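You operate a simulated robot arm through the tools that you are given. There is no shell and no other tool.

You run a simulated two-armed robot. Do the job below in one go: nothing can be reset, and whatever is moved stays where it is left.

Task
Wipe up the spill on the marble top with the green cloth and put it back.

The check looks at the end state, three seconds after you hand in, the way a careful person would. Anything else that was tipped, shoved, dropped, spilled or broken makes it a failure. Flat cloth is picked up by pressing the open fingertips on it (5 to 10 N) and closing them slowly along it; thin cloth reads only 2 to 8 mm in the jaws.

Robot
Two 7-joint arms with two-finger grippers on one trunk, on a base that drives. Base frame: it is fixed to the floor where the robot stands at the start and does not move with it; the origin is under the middle of the robot, x ahead of it, y to its left, z up. Readings come in m, rad, newtons and seconds.
The left shoulder is at the start at [0.046, 0.175, 1.203], the right one opposite. With the tool pointing down near the work surface each hand reaches from about 0.24 to 0.84 m from the robot's upright axis, wherever it stands, measured 20 degrees to its own side. Places, roughly: green cloth [2.1, 0.4, 1]. Payload 2.94 kg a hand.
Tool frame (each hand has its own): the origin (TCP) lies between the finger pads and is the grasp point; the fingertips stand 0.03 m ahead of it; z points along the fingers, y is the line along which they close. Largest opening 0.138 m; the body of the gripper starts 0.109 m behind the TCP.
Orientation is that of the tool frame in the base frame, as a unit quaternion [x, y, z, w]. With the fingers straight down and closing along the base's y, the tool's x points along the base's -x, its y along +y and its z along -z.

Tools
- The arms move only by the tool servo_tool. It takes "left_motion", "right_motion" or both (then of equal length, played together; a hand with none holds still); each is a list of rows, each a list of 6 numbers: the shift along the tool's x, y, z in units of 30 mm (1.0 is 30 mm), then the turn, a rotation vector about the tool's x, y, z in units of 6 degrees (1.0 is 6 degrees). In form: [[tx, ty, tz, rx, ry, rz], ...]. A call has 1 to 20 rows; each row shifts and turns the commanded pose from where the row before left it, along the tool's axes as they then stand. "left_hand" and "right_hand" are, for a hand that has rows, the gripper command, from -1 (shut) to 1 (fully open), values between in proportion, set as the call begins (left out, the last holds). A call with a number of a shift or a turn outside -1 to 1 is refused whole. Rows are played at 5 a second. More than 0.05 m and 0.15 rad between two rows, or a gripper value outside its range, and nothing of the call is played. Where a pose cannot be reached the arm comes as near as it can. A force on the tool above 40 N (or 10 N above the force at the start of the call, whichever is more), or a blocked arm, ends the call early, and 0.2 s more pass. Each finger halts on what it meets, pressing with about 35 N; the grip force reading is that of the motor and also rises with nothing between the fingers. The clock runs only during rows and for 0.2 s after the last one: add rows that do not move to give the fingers time. The reply holds the time, the measured pose of the TCP, the force on the tool along the base axes, the opening and the grip force, in the units named above and with some noise, with the torque about the TCP (base axes, N m) and any sound that the robot's microphone picked up, and new pictures: "views" is both (left out), scene, wrist or none (wrist: the cameras of the hands that moved).
- Cameras (640 x 400 px; columns grow to the right, rows downward): "scene" is now at [0.1105, -0.007, 1.6791]; the picture's right is [0.14, -0.99, 0.00], its down [-0.71, -0.10, -0.69] and it looks along [0.69, 0.10, -0.72] (base axes); focal length 262 px, centre (320, 200). "left" rides on the left gripper at [0.071, -0.019, -0.146] in its tool frame; the picture's right is [0.26, 0.97, 0.00], its down [-0.85, 0.23, -0.48] and it looks along [-0.46, 0.12, 0.88] (tool axes); focal length 280 px, centre (320, 200). "right" rides on the right gripper at [0.071, 0.019, -0.146] in its tool frame; the picture's right is [-0.26, 0.96, 0.00], its down [-0.85, -0.23, -0.48] and it looks along [-0.46, -0.13, 0.88] (tool axes); focal length 280 px, centre (320, 200).
- lift_body(by): slides the trunk up (or, below 0, down) by that many m; the arms and the scene camera ride with it, the base frame stays. It gives what a move gives, with no picture.
- roll_base(legs): drives the robot by 1 to 6 legs, each [ahead, turn to the left] in m and rad, along the robot's own axes; the way and the turn of a leg run together, so that a leg with both is an arc; at most 1.5 m and 3.142 rad a leg. The arms and the cameras ride along, it lands a little off, and it stops where it bumps. It gives what a move gives, and a new picture of the scene camera.
- pan_tilt(pan, tilt): turns the head with the scene camera to pan (to the left, within 2.094 rad either way) and tilt (down, from -0.506 to 1.204), counted from straight ahead of the robot. It gives what a move gives, and a new picture of the scene camera.
- point_at(camera, pixels): for up to 12 pixels [column, row] of the newest picture of that camera ("zoom" is the newest enlarged one), the place [x, y, z] in the base frame of the surface seen there, good to about 0.002 m, but the place of the scene camera against the robot may be out by one fixed shift of up to 0.025 m in any direction. The clock stands still meanwhile.
- enlarge(camera, box): a new picture of the part [left, top, right, bottom] of that camera's present view, enlarged. The clock stands still meanwhile.
- job_done(): hands the job in; it is judged then, once.

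Open the grippers and draw the arms clear of the work before you hand the job in, unless the task says otherwise.

The tools are called after "Call:" by a JSON object that holds its "method" and its "body". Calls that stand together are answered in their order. servo_tool: Moves the arms, as the interface text tells. Its arguments: {"type":"object","properties":{"left_motion":{"type":"array","items":{"type":"array","items":{"type":"number"}}},"left_hand":{"type":"number"},"right_motion":{"type":"array","items":{"type":"array","items":{"type":"number"}}},"right_hand":{"type":"number"},"views":{"type":"string","enum":["both","scene","wrist","none"]}},"required":[]} The other tools are called the same way: lift_body (by) slides the trunk up or down; roll_base (legs) drives the base; pan_tilt (pan, tilt) turns the head that bears the scene camera; point_at (camera, pixels) gives the place of the surface under pixels of a picture; enlarge (camera, box) takes an enlarged picture of a part of a camera's view; job_done () hands the job in.

At the start:

```text
t: 0.0
left_position: [0.5596, 0.2969, 1.1135]
left_tool_rot: [-0.001, 1.0, 0.0, 0.0]
left_contact_force: [-0.7, 0.5, -0.4]
left_moment: [0.04, 0.01, 0.0]
left_finger_gap: 0.1382
left_grip_force: 0.1
right_position: [0.5287, -0.1833, 1.1303]
right_tool_rot: [0.0, 1.0, 0.001, -0.001]
right_contact_force: [0.6, -0.5, -0.2]
right_moment: [0.02, 0.0, -0.01]
right_finger_gap: 0.1384
right_grip_force: 0.2
trunk travel left (down, up): [-0.375, 0.359]
robot x, y, heading: [-0.0005, -0.0027, 0.001]
head pan, tilt: [0.143, 0.805]
```

scene: 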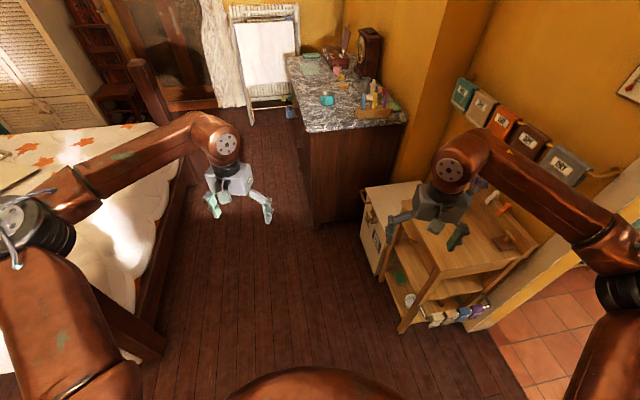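
right: 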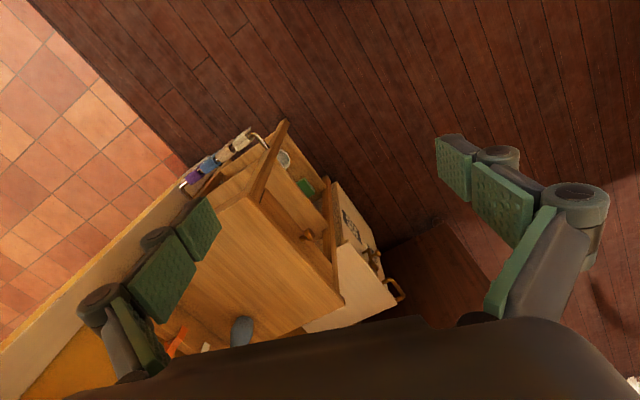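
left: 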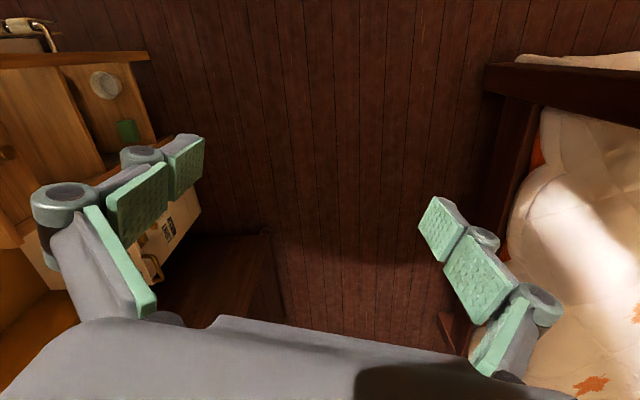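

The scene shows a marble-topped chest at about (345, 90) with a cyan object at (327, 99) and a green item at (311, 64). I'll enlarge that part first.

Call:
{"method": "enlarge", "body": {"camera": "scene", "box": [270, 20, 430, 140]}}

Call:
{"method": "point_at", "body": {"camera": "scene", "pixels": [[311, 64], [327, 99], [312, 130], [400, 120], [287, 57], [375, 108], [345, 110], [310, 215], [155, 165], [270, 200], [365, 190], [270, 110]]}}

```text
3.33 times, centred on (350, 80) of scene
```

zoom: 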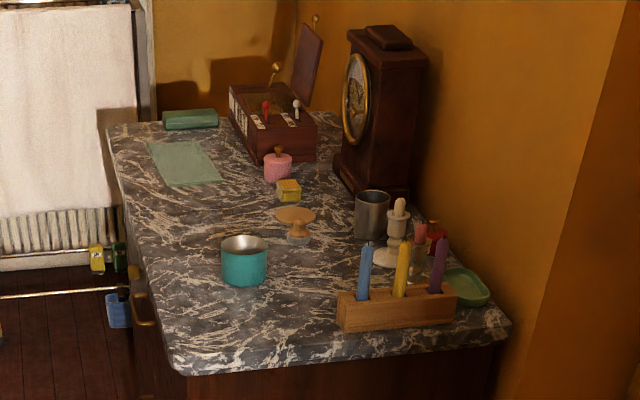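

```text
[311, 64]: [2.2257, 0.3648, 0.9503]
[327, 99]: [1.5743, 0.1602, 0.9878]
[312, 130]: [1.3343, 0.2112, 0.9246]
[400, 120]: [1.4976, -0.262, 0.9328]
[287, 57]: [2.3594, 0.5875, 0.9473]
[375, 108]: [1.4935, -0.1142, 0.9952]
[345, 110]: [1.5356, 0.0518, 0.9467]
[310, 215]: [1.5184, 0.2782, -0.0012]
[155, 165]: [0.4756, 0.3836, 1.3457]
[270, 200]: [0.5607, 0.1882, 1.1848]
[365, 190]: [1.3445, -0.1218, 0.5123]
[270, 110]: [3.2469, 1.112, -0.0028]
```

The marble top is at z≈0.947, running from (1.33, 0.21) to (2.36, 0.59) along its front edge, with the flat cloth near zoom (185, 163). No spill is plain yet, so I'll measure the floor corridor and look from a different tilt.

Call:
{"method": "pan_tilt", "body": {"pan": 0.2, "tilt": 0.5}}

```text
t: 0.8
left_position: [0.56, 0.2972, 1.1137]
left_tool_rot: [-0.001, 1.0, 0.001, -0.001]
left_contact_force: [0.6, 0.4, -0.8]
left_moment: [0.01, -0.02, -0.01]
left_finger_gap: 0.138
left_grip_force: 0.2
right_position: [0.5292, -0.1817, 1.1296]
right_tool_rot: [0.0, 1.0, 0.001, -0.001]
right_contact_force: [-0.1, 0.1, -0.1]
right_moment: [0.0, -0.01, 0.03]
right_finger_gap: 0.1381
right_grip_force: 0.1
trunk travel left (down, up): [-0.375, 0.359]
robot x, y, heading: [0.0014, 0.0023, -0.001]
head pan, tilt: [0.201, 0.499]
```

scene: 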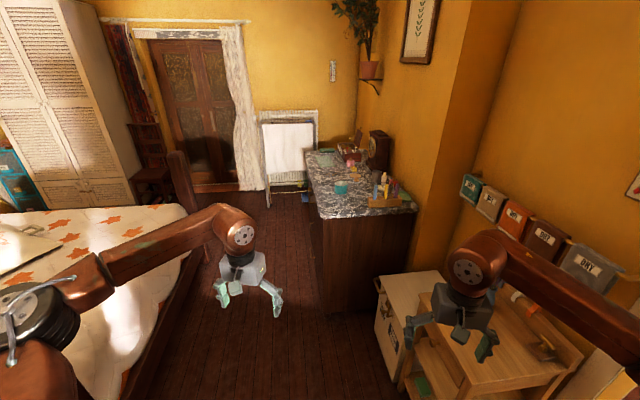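

Now the corridor between bed (post at (185, 200)) and chest (base corner (325, 315)) is visible. I'll measure its bounds and enlarge the top.

Call:
{"method": "point_at", "body": {"camera": "scene", "pixels": [[325, 312], [309, 222], [306, 208], [195, 265], [182, 155], [150, 385], [190, 275], [270, 207], [300, 200], [240, 195], [380, 340], [250, 320]]}}

Call:
{"method": "enlarge", "body": {"camera": "scene", "box": [290, 125, 430, 225]}}

Call:
{"method": "enlarge", "body": {"camera": "scene", "box": [120, 130, 340, 400]}}

```text
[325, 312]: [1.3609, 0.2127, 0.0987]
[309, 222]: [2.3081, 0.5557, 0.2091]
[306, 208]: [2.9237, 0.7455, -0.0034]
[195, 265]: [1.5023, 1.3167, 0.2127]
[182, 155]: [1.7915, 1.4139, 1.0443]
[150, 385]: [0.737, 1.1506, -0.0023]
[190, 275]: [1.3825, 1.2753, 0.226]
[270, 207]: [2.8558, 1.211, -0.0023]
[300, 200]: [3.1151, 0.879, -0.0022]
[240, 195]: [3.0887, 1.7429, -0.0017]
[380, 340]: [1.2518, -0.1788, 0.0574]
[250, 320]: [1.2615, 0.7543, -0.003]
```

```text
4.00 times, centred on (360, 175) of scene
```

zoom: 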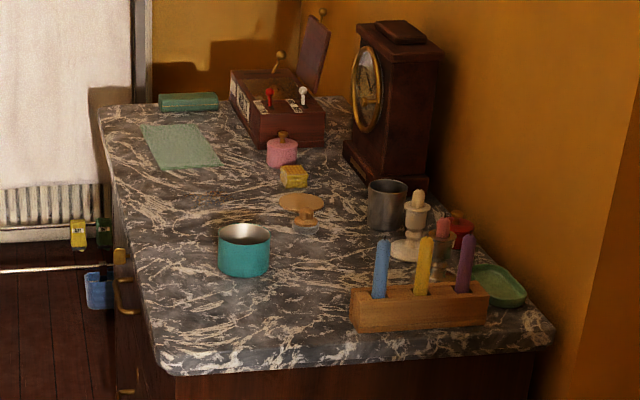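

```text
1.48 times, centred on (230, 265) of scene
```

zoom: 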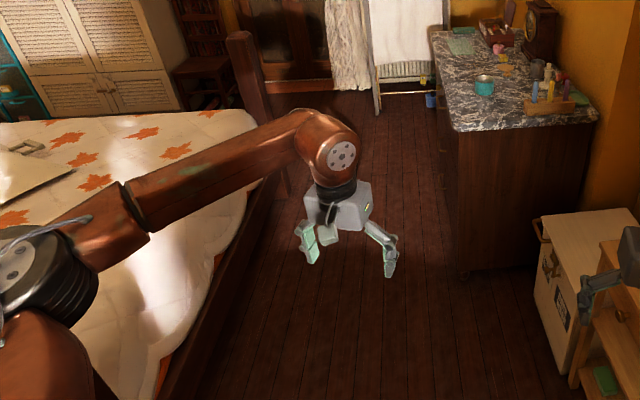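

The corridor is about 1.0 m wide between the chest front and the bed rail, at a heading of about 0.35 rad. I'll measure the tall things (clock top (378, 131), lid (359, 129), bed post top (178, 152)) and raise the trunk so the arms pass over them.

Call:
{"method": "point_at", "body": {"camera": "scene", "pixels": [[379, 132], [378, 138], [359, 131], [178, 153], [335, 155], [342, 188], [388, 200], [312, 152], [325, 160], [318, 210], [368, 72]]}}

Call:
{"method": "lift_body", "body": {"by": 0.32}}

```text
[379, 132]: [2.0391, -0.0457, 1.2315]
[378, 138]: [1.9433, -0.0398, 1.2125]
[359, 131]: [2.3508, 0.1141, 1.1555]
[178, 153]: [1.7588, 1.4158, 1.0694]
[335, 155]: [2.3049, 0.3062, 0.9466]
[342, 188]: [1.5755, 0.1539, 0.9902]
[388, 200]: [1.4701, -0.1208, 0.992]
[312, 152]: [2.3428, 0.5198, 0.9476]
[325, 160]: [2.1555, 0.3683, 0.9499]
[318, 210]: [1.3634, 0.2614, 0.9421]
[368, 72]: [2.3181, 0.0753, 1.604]
```

```text
t: 4.0
left_position: [0.5596, 0.2978, 1.4341]
left_tool_rot: [-0.001, 1.0, -0.001, 0.001]
left_contact_force: [0.6, -0.1, 0.8]
left_moment: [0.02, 0.03, 0.0]
left_finger_gap: 0.1378
left_grip_force: 0.0
right_position: [0.5291, -0.1836, 1.4493]
right_tool_rot: [0.0, 1.0, 0.001, -0.001]
right_contact_force: [-0.5, -0.6, -0.6]
right_moment: [0.01, 0.0, 0.0]
right_finger_gap: 0.1376
right_grip_force: 0.1
trunk travel left (down, up): [-0.695, 0.039]
robot x, y, heading: [-0.0018, 0.0002, -0.0]
head pan, tilt: [0.201, 0.499]
```

The clock top is at z≈1.23, the post at 1.07, and the hands now ride at about 1.43. I'll drive up the middle of the corridor in two legs.

Call:
{"method": "roll_base", "body": {"legs": [[0, 0.463], [1.0, 0]]}}

```text
t: 10.5
left_position: [1.2616, 0.96, 1.4344]
left_tool_rot: [-0.23, 0.973, 0.0, 0.0]
left_contact_force: [1.2, -0.9, -0.3]
left_moment: [0.02, -0.01, -0.02]
left_finger_gap: 0.138
left_grip_force: 0.1
right_position: [1.4455, 0.5163, 1.4501]
right_tool_rot: [-0.228, 0.974, 0.0, 0.0]
right_contact_force: [0.8, -0.3, -0.7]
right_moment: [-0.04, 0.0, -0.02]
right_finger_gap: 0.138
right_grip_force: 0.0
trunk travel left (down, up): [-0.695, 0.039]
robot x, y, heading: [0.8904, 0.4446, 0.46]
head pan, tilt: [0.201, 0.499]
```

scene: 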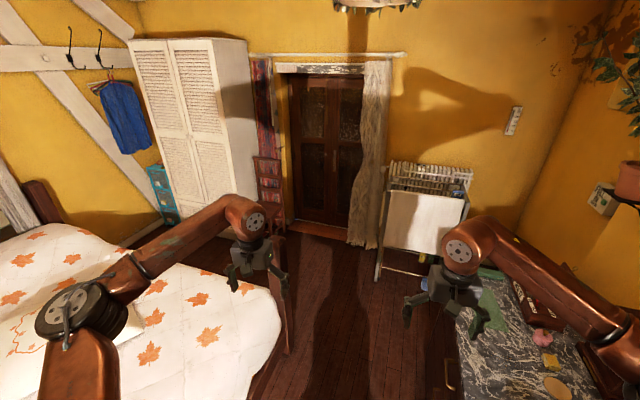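

The first leg went well; the robot is at (0.89, 0.445). I'll pan the head right and down to look at the marble before going on.

Call:
{"method": "pan_tilt", "body": {"pan": -0.55, "tilt": 0.8}}

Call:
{"method": "enlarge", "body": {"camera": "scene", "box": [160, 50, 480, 350]}}

```text
t: 11.6
left_position: [1.2607, 0.9614, 1.4338]
left_tool_rot: [-0.229, 0.973, 0.0, -0.001]
left_contact_force: [0.0, 1.1, 0.7]
left_moment: [0.01, 0.03, 0.02]
left_finger_gap: 0.138
left_grip_force: 0.1
right_position: [1.4471, 0.5151, 1.4499]
right_tool_rot: [-0.229, 0.974, 0.001, -0.002]
right_contact_force: [0.4, 0.3, 0.2]
right_moment: [-0.04, -0.01, 0.0]
right_finger_gap: 0.138
right_grip_force: 0.0
trunk travel left (down, up): [-0.695, 0.039]
robot x, y, heading: [0.8867, 0.4423, 0.464]
head pan, tilt: [-0.55, 0.799]
```

scene: 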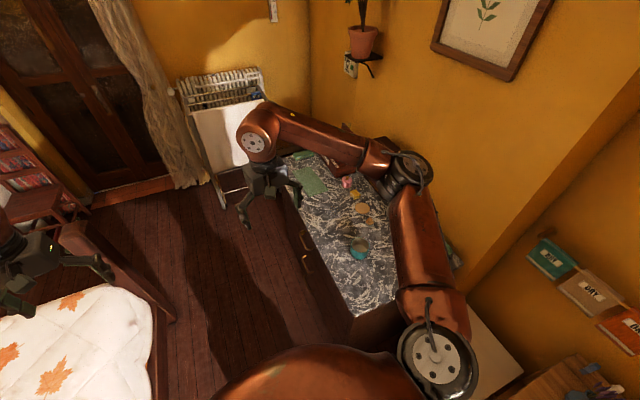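

```text
1.33 times, centred on (320, 200) of scene
```

zoom: 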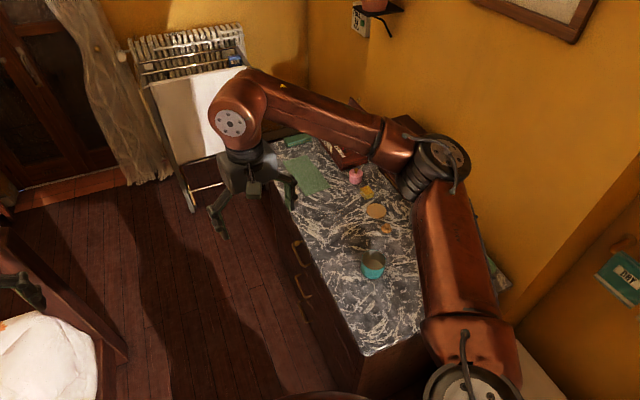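

There's a brownish patch near zoom (355, 240) between the cyan can and the wooden stand that could be the spill. I'll check it, along with the height of the right elbow.

Call:
{"method": "point_at", "body": {"camera": "zoom", "pixels": [[355, 240], [340, 235], [370, 240], [430, 160], [440, 270], [400, 180], [310, 175], [300, 350], [100, 350]]}}

Call:
{"method": "enlarge", "body": {"camera": "scene", "box": [270, 140, 420, 320]}}

```text
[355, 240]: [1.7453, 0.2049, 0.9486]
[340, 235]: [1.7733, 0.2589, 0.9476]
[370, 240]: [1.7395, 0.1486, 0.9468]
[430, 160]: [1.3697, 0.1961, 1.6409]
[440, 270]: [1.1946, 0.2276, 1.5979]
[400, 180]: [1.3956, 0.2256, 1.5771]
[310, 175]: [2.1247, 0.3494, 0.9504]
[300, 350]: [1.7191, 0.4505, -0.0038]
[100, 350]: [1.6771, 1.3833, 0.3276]
```

```text
2.22 times, centred on (345, 230) of scene
```

zoom: 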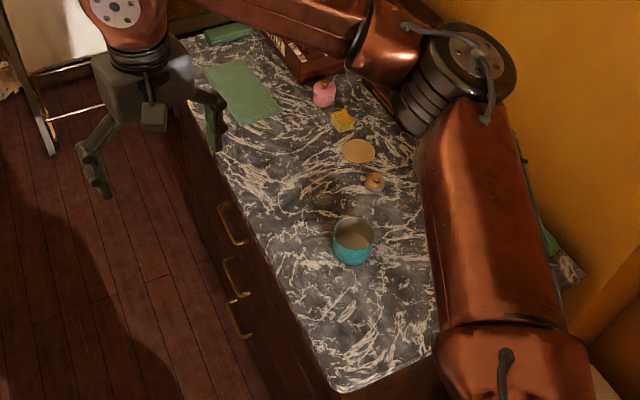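

The brown stain at zoom (320, 190) lies at about (1.745, 0.20, 0.947), with the cloth at about (2.15, 0.36). I'll drive on to the middle of the chest and turn to face it; the arms (≥1.4 m) clear everything.

Call:
{"method": "roll_base", "body": {"legs": [[0.84, 0], [0, -1.684]]}}

Call:
{"method": "pan_tilt", "body": {"pan": 0.0, "tilt": 1.0}}

```text
t: 20.2
left_position: [2.1212, 0.3992, 1.4336]
left_tool_rot: [0.573, 0.819, 0.001, 0.0]
left_contact_force: [1.0, 0.1, -0.1]
left_moment: [0.03, 0.01, 0.02]
left_finger_gap: 0.1379
left_grip_force: 0.0
right_position: [1.6594, 0.2635, 1.4496]
right_tool_rot: [0.574, 0.819, 0.002, -0.001]
right_contact_force: [0.1, 0.1, 0.2]
right_moment: [-0.01, 0.01, 0.0]
right_finger_gap: 0.1381
right_grip_force: 0.1
trunk travel left (down, up): [-0.695, 0.039]
robot x, y, heading: [1.6485, 0.8253, -1.218]
head pan, tilt: [-0.55, 0.799]
```

scene: 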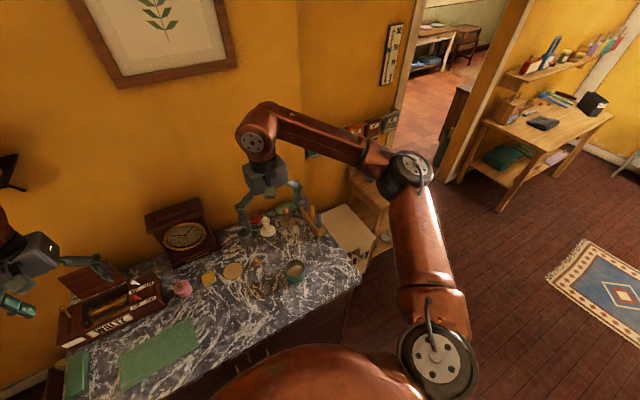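

```text
t: 21.1
left_position: [2.1212, 0.398, 1.4345]
left_tool_rot: [0.573, 0.82, 0.0, 0.001]
left_contact_force: [-0.6, 0.9, -0.5]
left_moment: [-0.02, 0.01, -0.03]
left_finger_gap: 0.1381
left_grip_force: 0.0
right_position: [1.6595, 0.2628, 1.45]
right_tool_rot: [0.573, 0.82, 0.001, 0.0]
right_contact_force: [-0.6, -0.3, 0.5]
right_moment: [0.02, 0.02, 0.0]
right_finger_gap: 0.1382
right_grip_force: 0.0
trunk travel left (down, up): [-0.695, 0.039]
robot x, y, heading: [1.6514, 0.8239, -1.222]
head pan, tilt: [0.0, 1.0]
```

scene: 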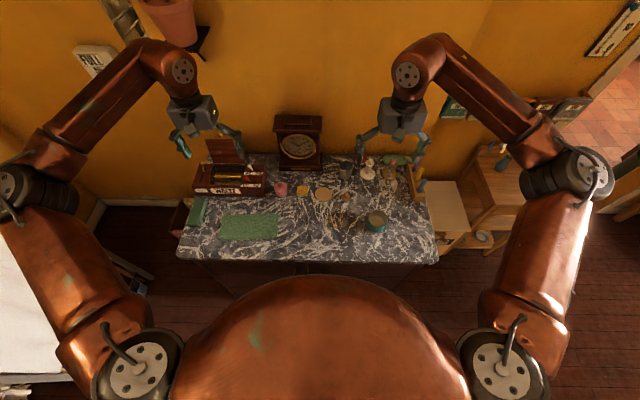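

The robot now faces the chest; cloth at (248, 226), stain around (340, 220), can at (376, 222). I'll enlarge to see the stain's shape and edges.

Call:
{"method": "enlarge", "body": {"camera": "scene", "box": [170, 140, 450, 270]}}

Call:
{"method": "enlarge", "body": {"camera": "scene", "box": [290, 170, 400, 265]}}

```text
2.29 times, centred on (310, 205) of scene
```

zoom: 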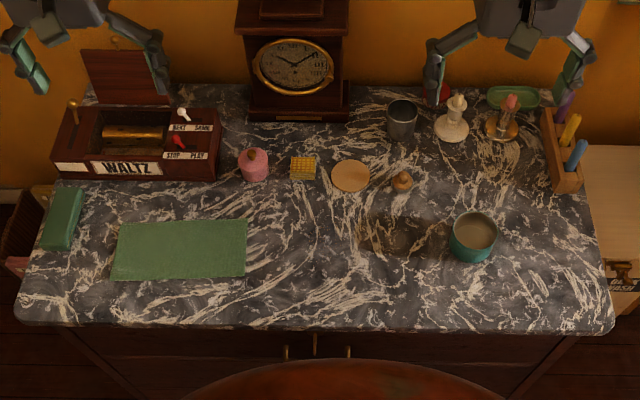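

```text
4.21 times, centred on (345, 218) of scene
```

zoom: 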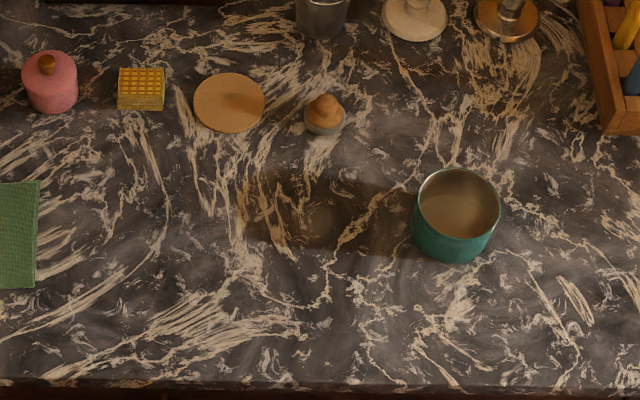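

A brown film shows at zoom (240–430, 170–255), just left of the can, and there's a possible brown tint at (500, 80) too. I'll measure the corners and look with the right wrist camera.

Call:
{"method": "point_at", "body": {"camera": "zoom", "pixels": [[240, 190], [255, 250], [300, 170], [340, 255], [410, 190], [405, 240], [416, 215], [325, 135], [230, 130], [500, 80], [460, 265], [456, 170]]}}

Call:
{"method": "enlarge", "body": {"camera": "right", "box": [0, 0, 640, 400]}}

Call:
{"method": "enlarge", "body": {"camera": "left", "box": [0, 0, 640, 400]}}

```text
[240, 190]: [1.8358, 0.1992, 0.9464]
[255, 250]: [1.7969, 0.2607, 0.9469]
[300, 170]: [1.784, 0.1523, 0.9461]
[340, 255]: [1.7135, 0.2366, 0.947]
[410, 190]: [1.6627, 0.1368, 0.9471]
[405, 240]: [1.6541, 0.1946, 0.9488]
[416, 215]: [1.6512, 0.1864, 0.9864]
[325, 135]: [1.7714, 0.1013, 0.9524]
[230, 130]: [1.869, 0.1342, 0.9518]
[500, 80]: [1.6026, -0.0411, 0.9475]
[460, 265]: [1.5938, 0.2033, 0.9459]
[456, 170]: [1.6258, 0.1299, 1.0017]
```

```text
1.00 times, centred on (320, 200) of right (not enlarged: the box is as wide or as high as the picture)
```

zoom: 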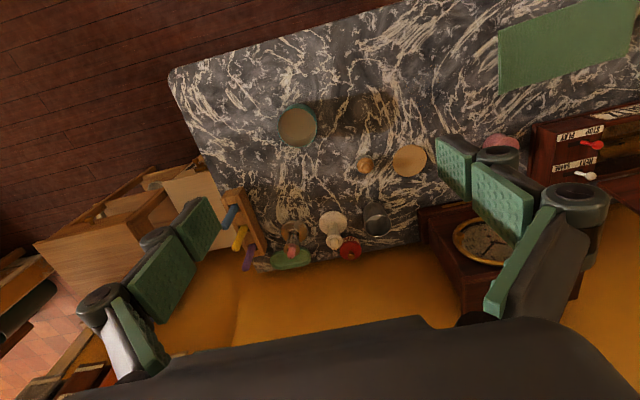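

```text
1.00 times, centred on (320, 200) of left (not enlarged: the box is as wide or as high as the picture)
```

zoom: 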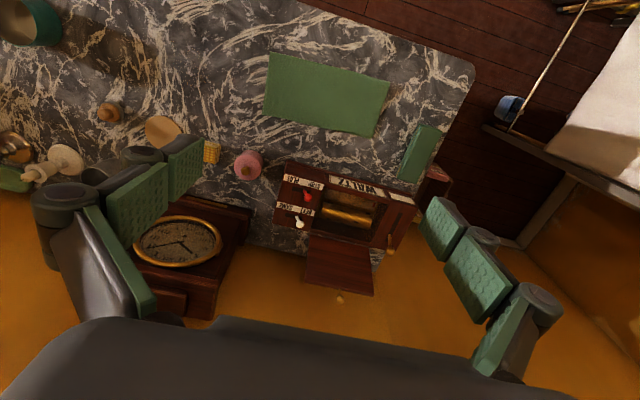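

Call:
{"method": "enlarge", "body": {"camera": "right", "box": [230, 60, 470, 220]}}

Call:
{"method": "enlarge", "body": {"camera": "right", "box": [260, 85, 420, 185]}}

```text
2.50 times, centred on (350, 140) of right
```

zoom: 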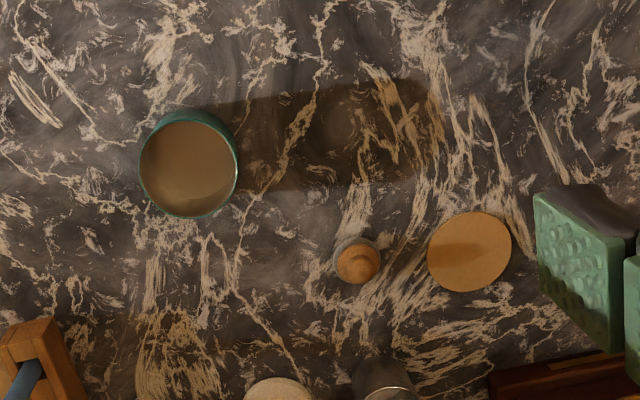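

```text
4.00 times, centred on (340, 135) of right
```

zoom: 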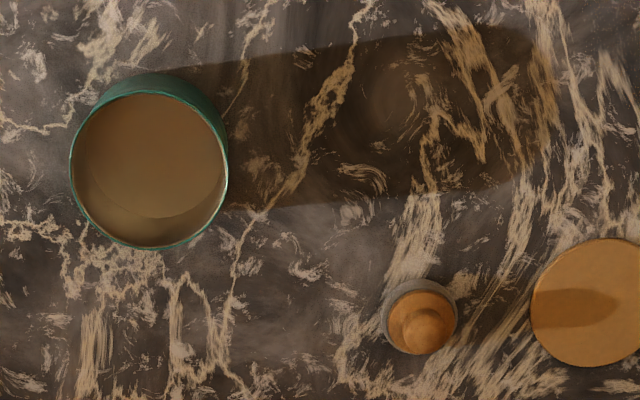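

The long dark shape left of the can may be partly its shadow, with a brown tint reaching past it. I'll lower the right hand (now at z 1.45, well above the objects) for a closer look.

Call:
{"method": "servo_tool", "body": {"right_motion": [[0, 0.5, 1, 0, 0, 0], [0, 0.5, 1, 0, 0, 0], [0, 0.5, 1, 0, 0, 0], [0, 0.5, 1, 0, 0, 0], [0, 0.5, 1, 0, 0, 0], [0, 0.5, 1, 0, 0, 0], [0, 0, 0, 0, 0, 0]], "views": "wrist"}}

Call:
{"method": "enlarge", "body": {"camera": "right", "box": [160, 0, 480, 200]}}

```text
t: 22.7
left_position: [2.1219, 0.3985, 1.434]
left_tool_rot: [0.573, 0.819, 0.0, 0.0]
left_contact_force: [-0.8, -0.9, -0.2]
left_moment: [0.04, -0.02, 0.0]
left_finger_gap: 0.138
left_grip_force: 0.0
right_position: [1.7451, 0.2946, 1.2716]
right_tool_rot: [0.573, 0.819, 0.001, 0.001]
right_contact_force: [0.1, -0.1, -0.3]
right_moment: [-0.02, -0.01, 0.0]
right_finger_gap: 0.1379
right_grip_force: 0.1
trunk travel left (down, up): [-0.695, 0.039]
robot x, y, heading: [1.6489, 0.822, -1.22]
head pan, tilt: [0.0, 1.0]
```

right: 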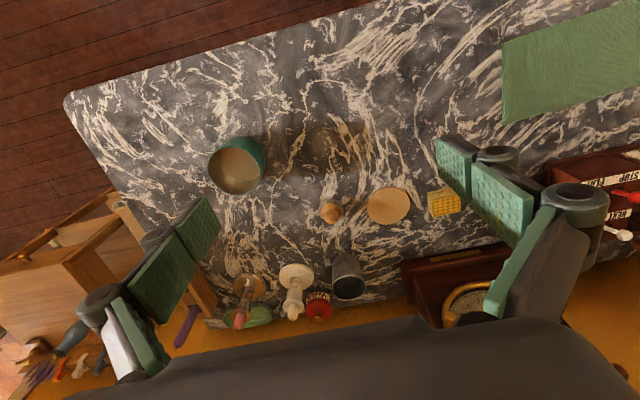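

```text
2.00 times, centred on (320, 100) of right
```

zoom: 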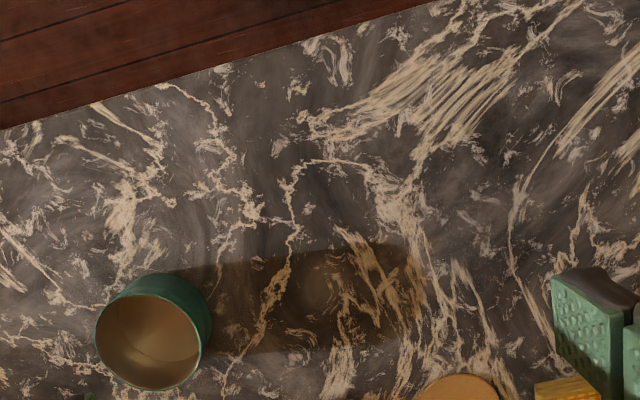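

Call:
{"method": "enlarge", "body": {"camera": "right", "box": [250, 100, 400, 195]}}

Call:
{"method": "enlarge", "body": {"camera": "right", "box": [180, 200, 420, 320]}}

```text
4.21 times, centred on (325, 148) of right
```

zoom: 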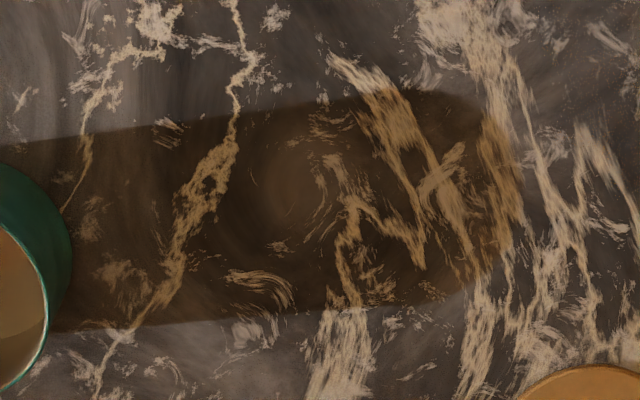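

```text
2.67 times, centred on (300, 260) of right
```

zoom: 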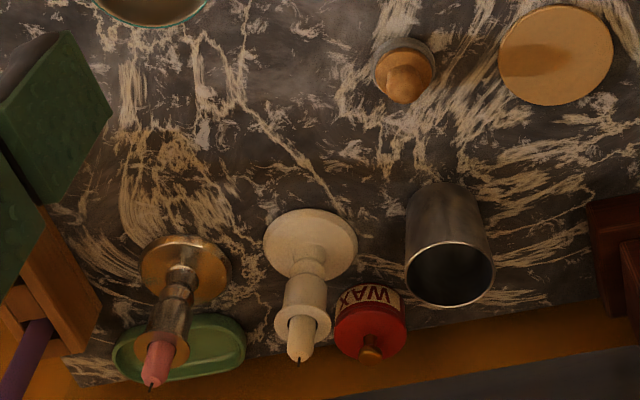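

The near stain looks round, at zoom (400, 190), around and past the end of the can's shadow. I'll look more closely at the other tinted spot near the brass candlestick.

Call:
{"method": "enlarge", "body": {"camera": "right", "box": [210, 225, 310, 290]}}

Call:
{"method": "enlarge", "body": {"camera": "scene", "box": [375, 150, 445, 200]}}

Call:
{"method": "enlarge", "body": {"camera": "scene", "box": [320, 190, 390, 240]}}

```text
6.15 times, centred on (260, 258) of right
```

zoom: 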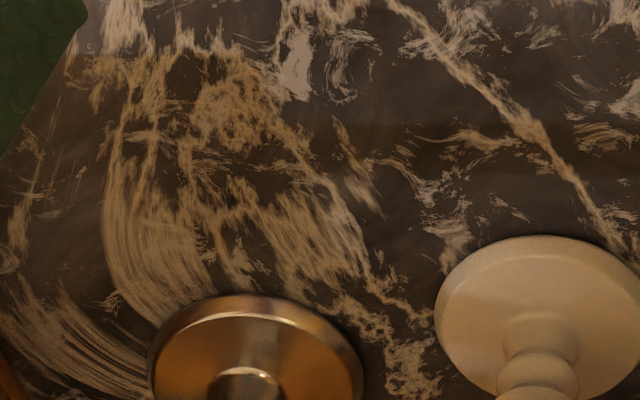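

```text
8.00 times, centred on (410, 175) of scene
```

zoom: 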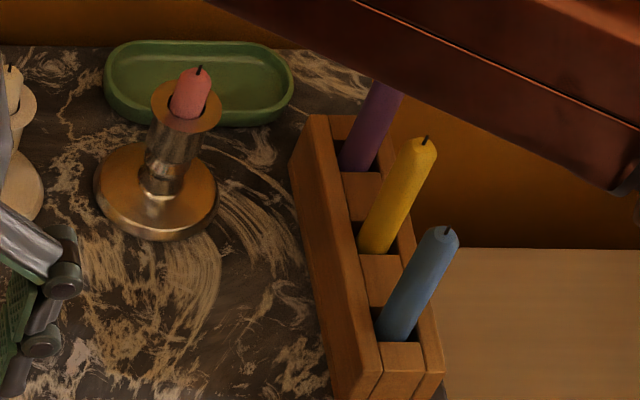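

```text
8.00 times, centred on (355, 215) of scene
```

zoom: 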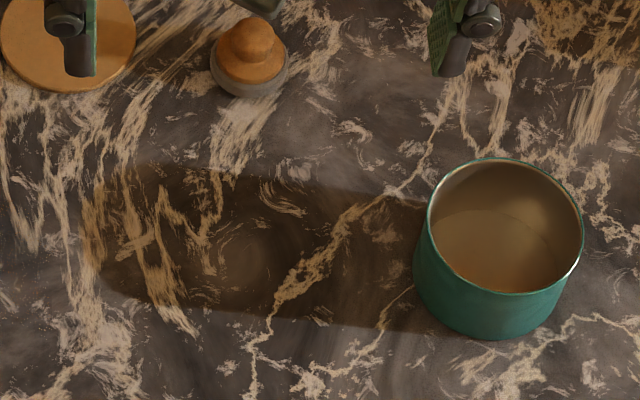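

The amber band next to the can and the tint near the candlestick both run away from the light like cast shadows, so the real spill needs confirming. I'll tile over the rest of the marble with enlarged views.

Call:
{"method": "enlarge", "body": {"camera": "scene", "box": [170, 205, 270, 270]}}

Call:
{"method": "enlarge", "body": {"camera": "scene", "box": [250, 200, 350, 265]}}

Call:
{"method": "enlarge", "body": {"camera": "scene", "box": [345, 210, 445, 275]}}

Call:
{"method": "enlarge", "body": {"camera": "scene", "box": [260, 160, 360, 225]}}

Call:
{"method": "enlarge", "body": {"camera": "left", "box": [0, 0, 320, 200]}}

Call:
{"method": "enlarge", "body": {"camera": "left", "box": [200, 0, 500, 190]}}

```text
6.15 times, centred on (220, 238) of scene
```

zoom: 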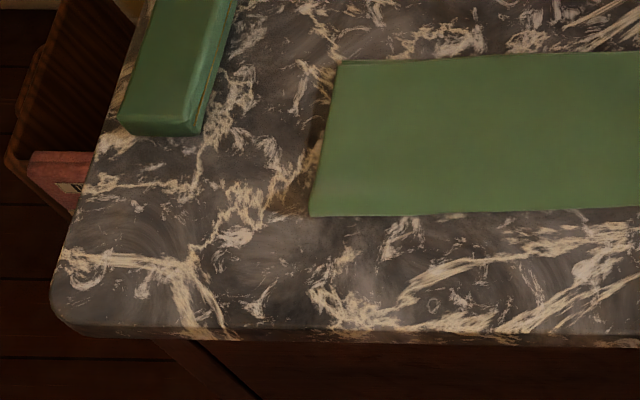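

```text
6.15 times, centred on (300, 232) of scene
```

zoom: 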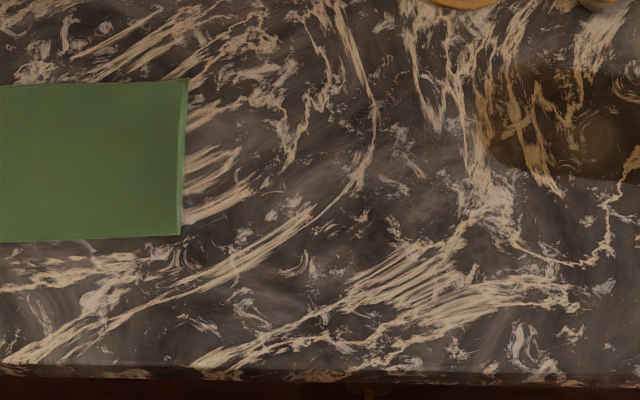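

```text
6.15 times, centred on (395, 242) of scene
```

zoom: 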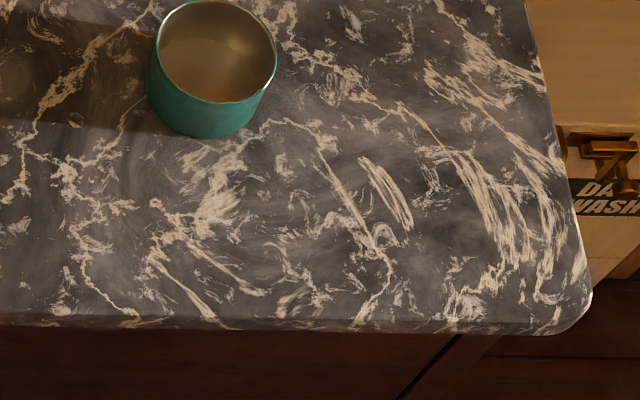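

```text
6.15 times, centred on (310, 192) of scene
```

zoom: 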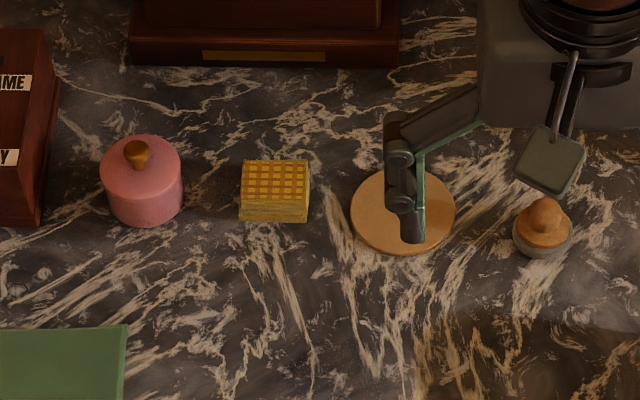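

```text
2.00 times, centred on (160, 100) of left
```

zoom: 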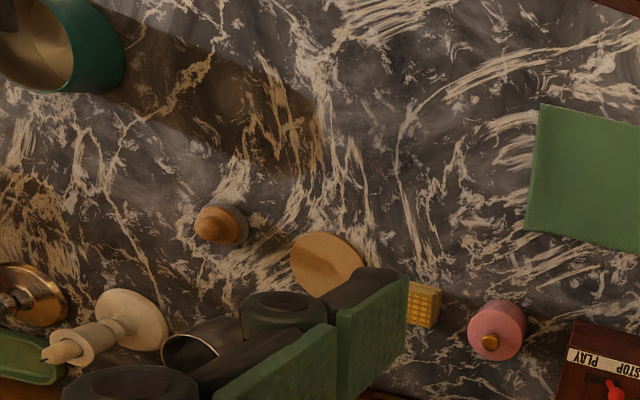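

```text
2.11 times, centred on (350, 95) of left
```

zoom: 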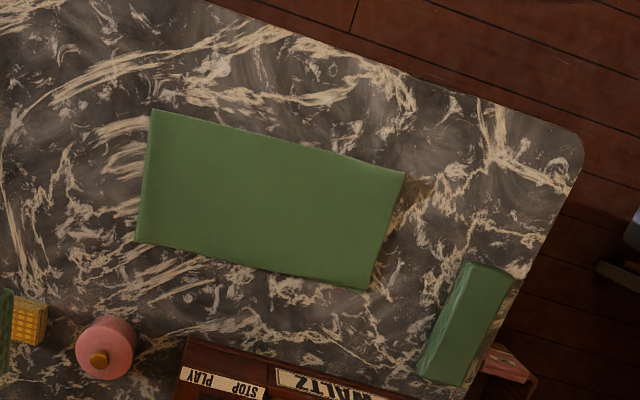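

Shadows here also look amber (see the strip past the cloth's edge), so I need geometry to tell shadow from spill. I'll measure the can rim, shadow end, knob, candle block and candle tops to work out the light direction.

Call:
{"method": "enlarge", "body": {"camera": "scene", "box": [320, 150, 440, 240]}}

```text
4.44 times, centred on (380, 195) of scene
```

zoom: 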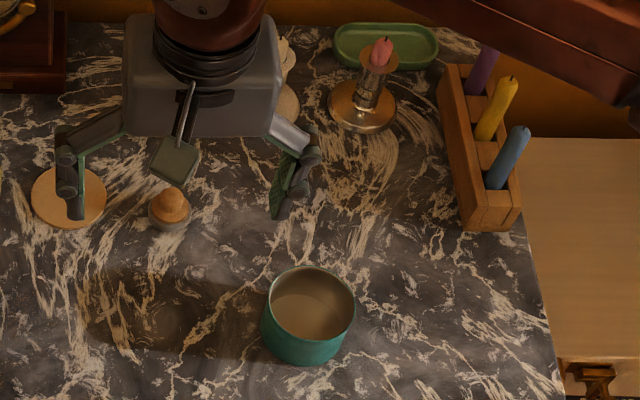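

Call:
{"method": "point_at", "body": {"camera": "zoom", "pixels": [[463, 228], [440, 90], [470, 195], [519, 131], [353, 300], [268, 300], [86, 322], [100, 345], [110, 272], [170, 192], [355, 170], [300, 362]]}}

Call:
{"method": "enlarge", "body": {"camera": "right", "box": [190, 190, 350, 290]}}

```text
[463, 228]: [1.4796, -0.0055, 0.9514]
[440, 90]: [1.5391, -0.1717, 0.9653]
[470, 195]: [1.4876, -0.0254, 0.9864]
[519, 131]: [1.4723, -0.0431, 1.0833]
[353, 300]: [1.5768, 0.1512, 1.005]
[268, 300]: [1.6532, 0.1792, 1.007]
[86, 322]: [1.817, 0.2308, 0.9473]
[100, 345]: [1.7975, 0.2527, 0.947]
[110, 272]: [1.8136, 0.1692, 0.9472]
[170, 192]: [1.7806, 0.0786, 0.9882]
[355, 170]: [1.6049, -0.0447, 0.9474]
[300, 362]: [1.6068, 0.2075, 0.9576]
```

```text
4.00 times, centred on (270, 240) of right
```

zoom: 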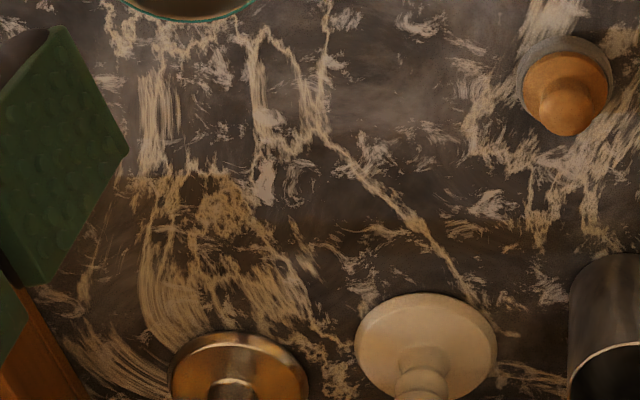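

The light ratio from the knob's shadow (≈0.33) accounts for the whole amber band as the can's shadow, but there are faint rings inside it. I'll check whether they sit at one place on the surface in both cameras.

Call:
{"method": "point_at", "body": {"camera": "scene", "pixels": [[349.4, 220.6], [340, 220]]}}

Call:
{"method": "point_at", "body": {"camera": "right", "pixels": [[318.9, 145.1], [370, 150], [237, 165]]}}

Call:
{"method": "servo_tool", "body": {"right_motion": [[0.5, -0.2, 1, 0, 0, 0], [0.5, -0.2, 1, 0, 0, 0], [0.5, -0.2, 1, 0, 0, 0], [0.5, -0.2, 1, 0, 0, 0], [0, 0, 0, 0, 0, 0]], "views": "wrist"}}

Call:
{"method": "enlarge", "body": {"camera": "right", "box": [200, 60, 440, 210]}}

```text
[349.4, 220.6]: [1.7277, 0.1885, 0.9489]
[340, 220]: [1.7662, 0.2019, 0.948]
```

```text
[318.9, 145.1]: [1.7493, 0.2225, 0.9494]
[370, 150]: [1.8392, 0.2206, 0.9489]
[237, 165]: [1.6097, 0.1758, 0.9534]
```

```text
t: 23.9
left_position: [2.1229, 0.3986, 1.4348]
left_tool_rot: [0.573, 0.82, 0.0, 0.0]
left_contact_force: [0.5, -0.1, -0.3]
left_moment: [0.01, 0.0, -0.02]
left_finger_gap: 0.1381
left_grip_force: 0.0
right_position: [1.6998, 0.3419, 1.1483]
right_tool_rot: [0.574, 0.819, 0.001, 0.001]
right_contact_force: [-0.2, 0.2, -0.4]
right_moment: [-0.03, 0.03, -0.02]
right_finger_gap: 0.1381
right_grip_force: 0.0
trunk travel left (down, up): [-0.695, 0.039]
robot x, y, heading: [1.6483, 0.8253, -1.219]
head pan, tilt: [0.0, 1.0]
```

right: 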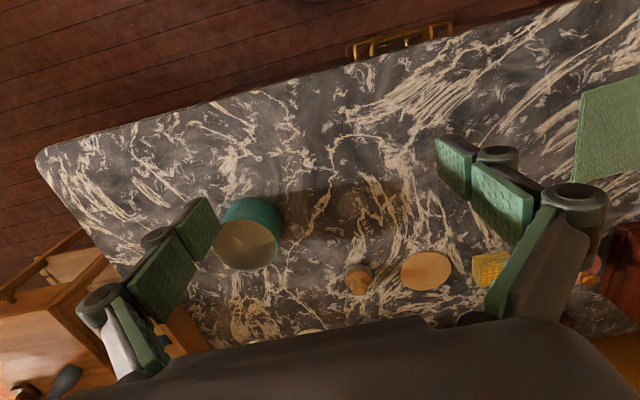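

```text
2.67 times, centred on (320, 135) of right
```

zoom: 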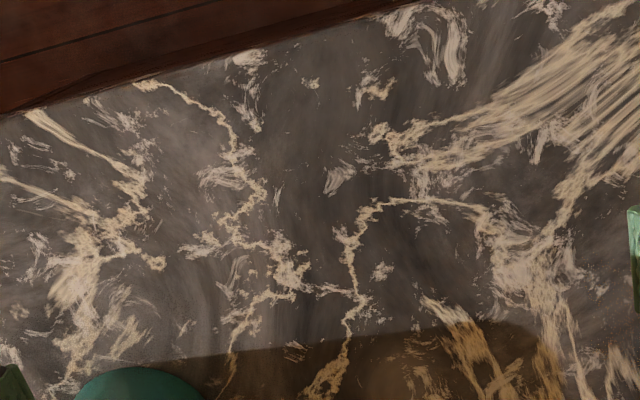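

Call:
{"method": "enlarge", "body": {"camera": "right", "box": [270, 160, 430, 260]}}

Call:
{"method": "enlarge", "body": {"camera": "scene", "box": [300, 185, 400, 250]}}

```text
4.00 times, centred on (350, 210) of right
```

zoom: 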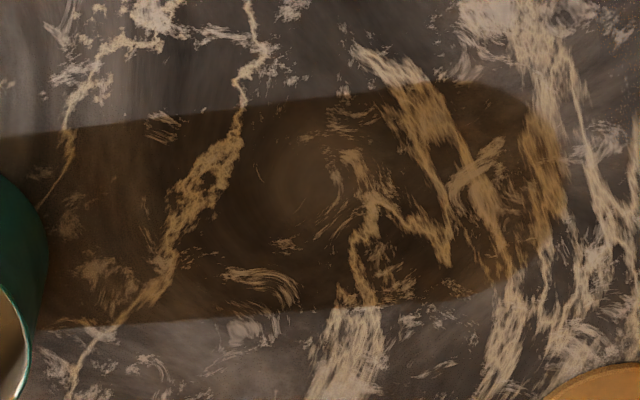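

```text
6.15 times, centred on (350, 218) of scene
```

zoom: 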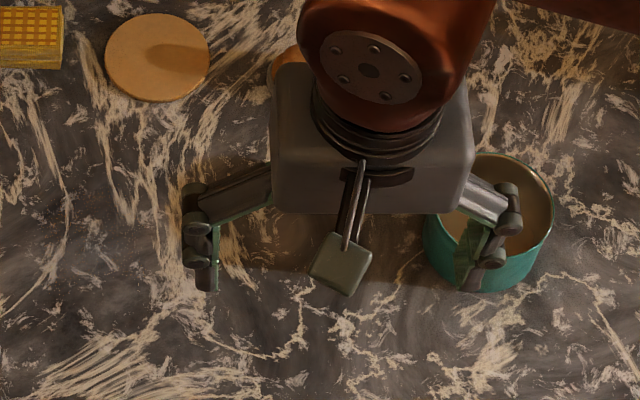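

Past the right end of the shadow the veins still look strongly amber, which hints at a brown film. I'll compare the band near the can with its far end at higher enlargement.

Call:
{"method": "enlarge", "body": {"camera": "right", "box": [275, 180, 345, 245]}}

Call:
{"method": "enlarge", "body": {"camera": "right", "box": [345, 170, 425, 245]}}

Call:
{"method": "enlarge", "body": {"camera": "right", "box": [200, 290, 280, 345]}}

```text
6.15 times, centred on (310, 212) of right
```

zoom: 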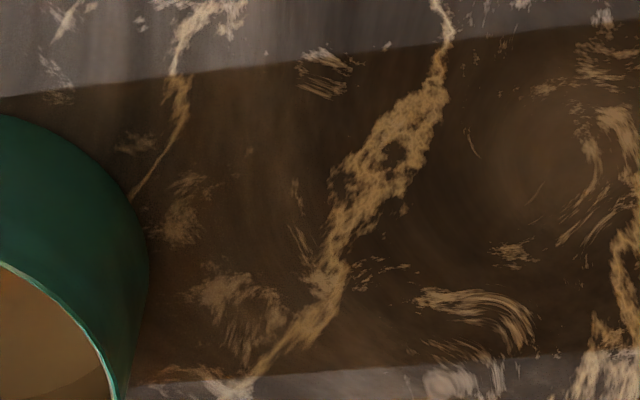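

```text
5.33 times, centred on (385, 208) of right
```

zoom: 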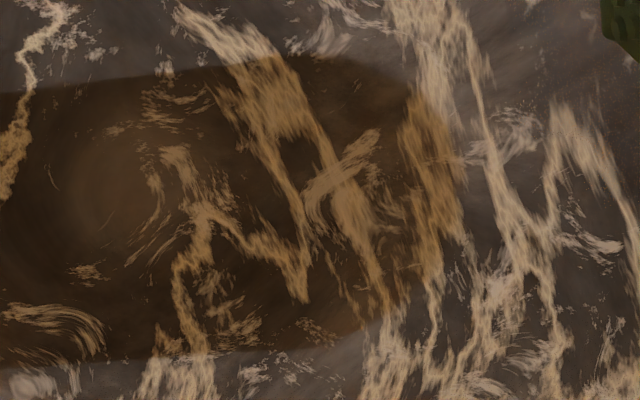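

```text
7.27 times, centred on (240, 318) of right
```

zoom: 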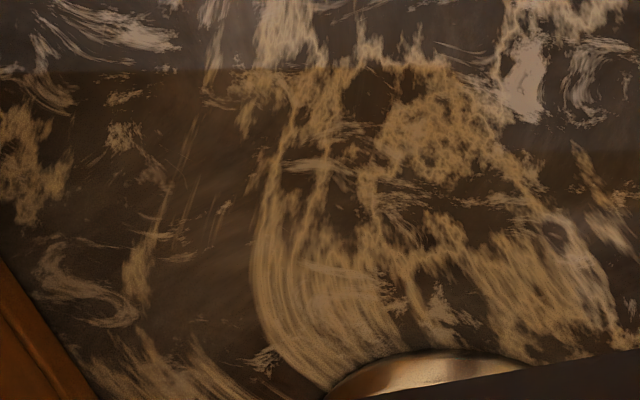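

The far end shows a lighter amber rim beyond the dark shadow edge, either penumbra or film. The right gripper's own shadow should fall near the cloth, so I'll look there with the left camera to see how a plain shadow looks.

Call:
{"method": "enlarge", "body": {"camera": "left", "box": [0, 0, 480, 240]}}

Call:
{"method": "enlarge", "body": {"camera": "left", "box": [0, 0, 200, 125]}}

```text
1.33 times, centred on (240, 120) of left
```

zoom: 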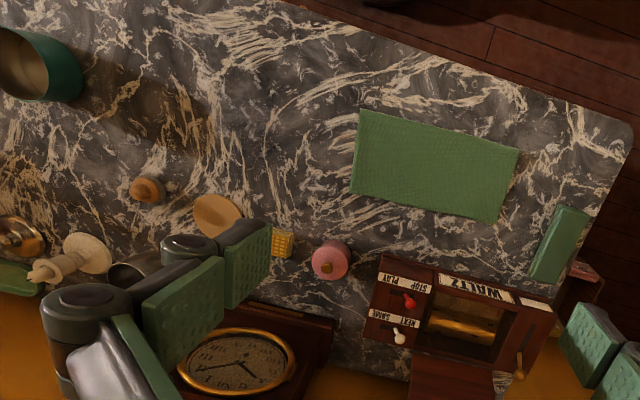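

```text
3.20 times, centred on (100, 62) of left
```

zoom: 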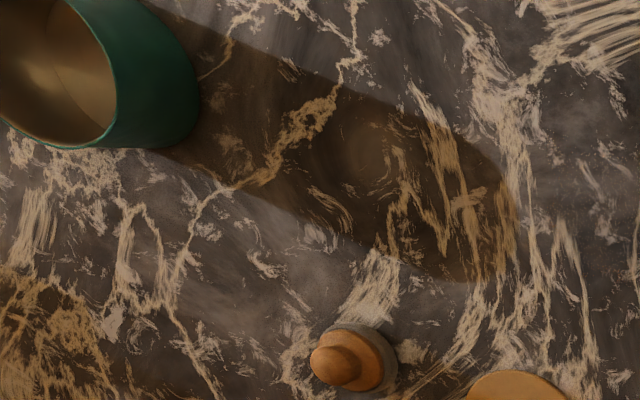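

No clear gripper shadow falls there. I'll move the right hand out to the right, clear of the candles (tops z≈1.08), so that its finger throws a shadow over the far end of the patch; film and plain marble can then be compared in the same shade.

Call:
{"method": "servo_tool", "body": {"right_motion": [[0, -1, 0, 0, 0, 0], [0, -1, 0, 0, 0, 0], [0, -1, 0, 0, 0, 0], [0, -1, 0, 0, 0, 0], [0, -1, 0, 0, 0, 0], [0, -1, 0, 0, 0, 0], [0, -1, 0, 0, 0, 0], [0, -1, 0, 0, 0, 0], [0, -1, 0, 0, 0, 0], [0, -1, 0, 0, 0, 0], [0, -1, 0, 0, 0, 0], [-1, 0, 0, 0, 0, 0], [-1, 0, 0, 0, 0, 0], [-1, 0, 0.5, 0, 0, 0], [-1, 0, 0.9, 0, 0, 0], [-0.5, 0, 0.9, 0, 0, 0], [0, 0, 0, 0, 0, 0]], "views": "both"}}

Call:
{"method": "enlarge", "body": {"camera": "scene", "box": [280, 170, 430, 260]}}

Call:
{"method": "enlarge", "body": {"camera": "left", "box": [0, 0, 300, 150]}}

```text
t: 27.5
left_position: [2.1216, 0.3991, 1.4349]
left_tool_rot: [0.573, 0.82, 0.0, -0.001]
left_contact_force: [0.5, -0.3, 0.0]
left_moment: [0.05, 0.0, -0.03]
left_finger_gap: 0.138
left_grip_force: 0.0
right_position: [1.435, 0.1068, 1.0877]
right_tool_rot: [0.574, 0.819, 0.001, 0.0]
right_contact_force: [-0.4, 0.9, -0.4]
right_moment: [-0.02, -0.04, -0.03]
right_finger_gap: 0.1379
right_grip_force: 0.1
right hand out of reach, approached as far as the arm can: row 16
trunk travel left (down, up): [-0.695, 0.039]
robot x, y, heading: [1.652, 0.8215, -1.221]
head pan, tilt: [0.0, 1.0]
```

scene: 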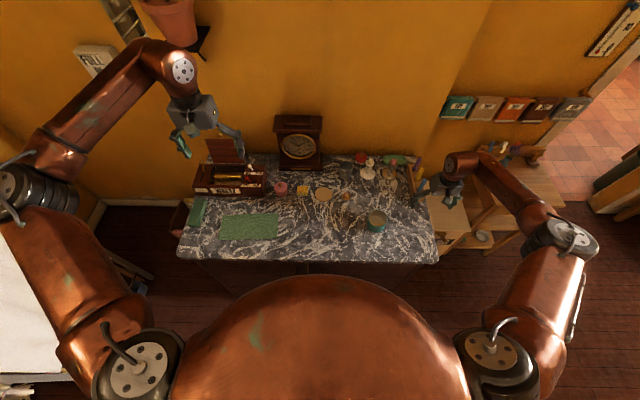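
right: 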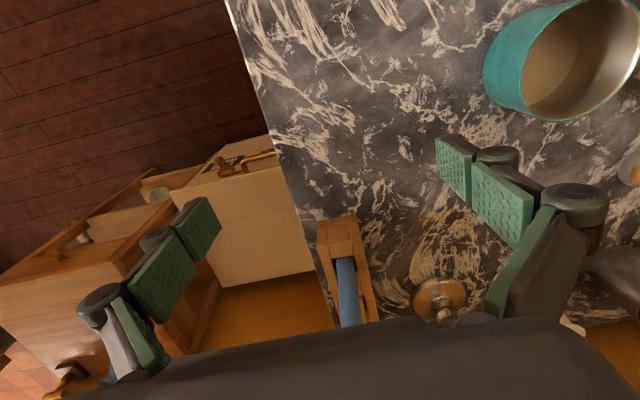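

```text
4.27 times, centred on (355, 215) of scene
```

zoom: 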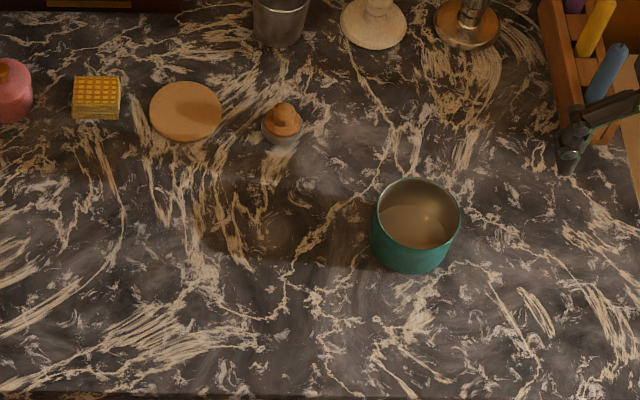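

```text
2.13 times, centred on (150, 75) of left
```

zoom: 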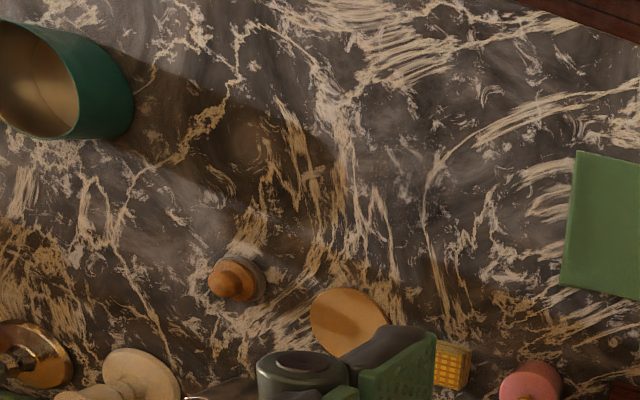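

The gripper now shades the area and amber tone has changed. I'll enlarge the patch in this new light.

Call:
{"method": "enlarge", "body": {"camera": "scene", "box": [310, 190, 380, 240]}}

Call:
{"method": "enlarge", "body": {"camera": "left", "box": [60, 20, 220, 120]}}

```text
8.00 times, centred on (345, 215) of scene
```

zoom: 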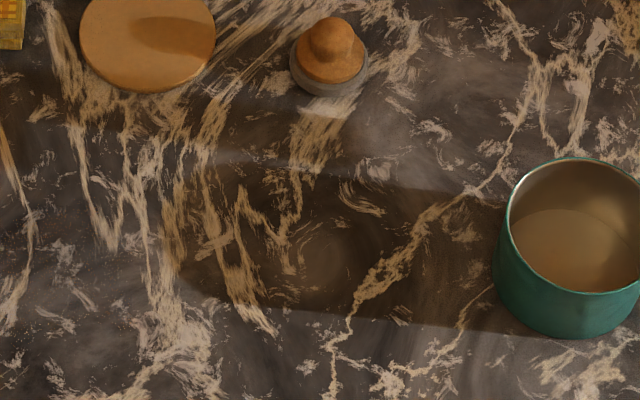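

```text
4.00 times, centred on (140, 70) of left
```

zoom: 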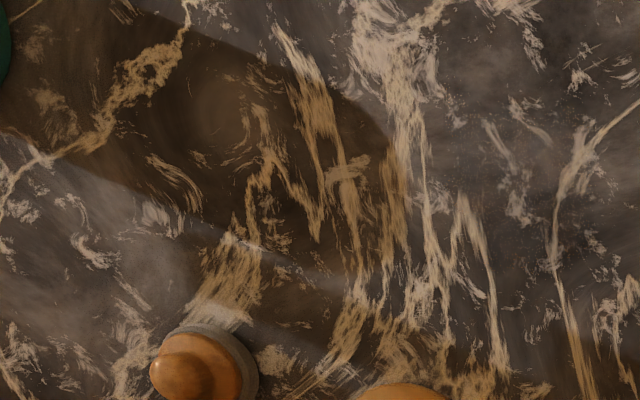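

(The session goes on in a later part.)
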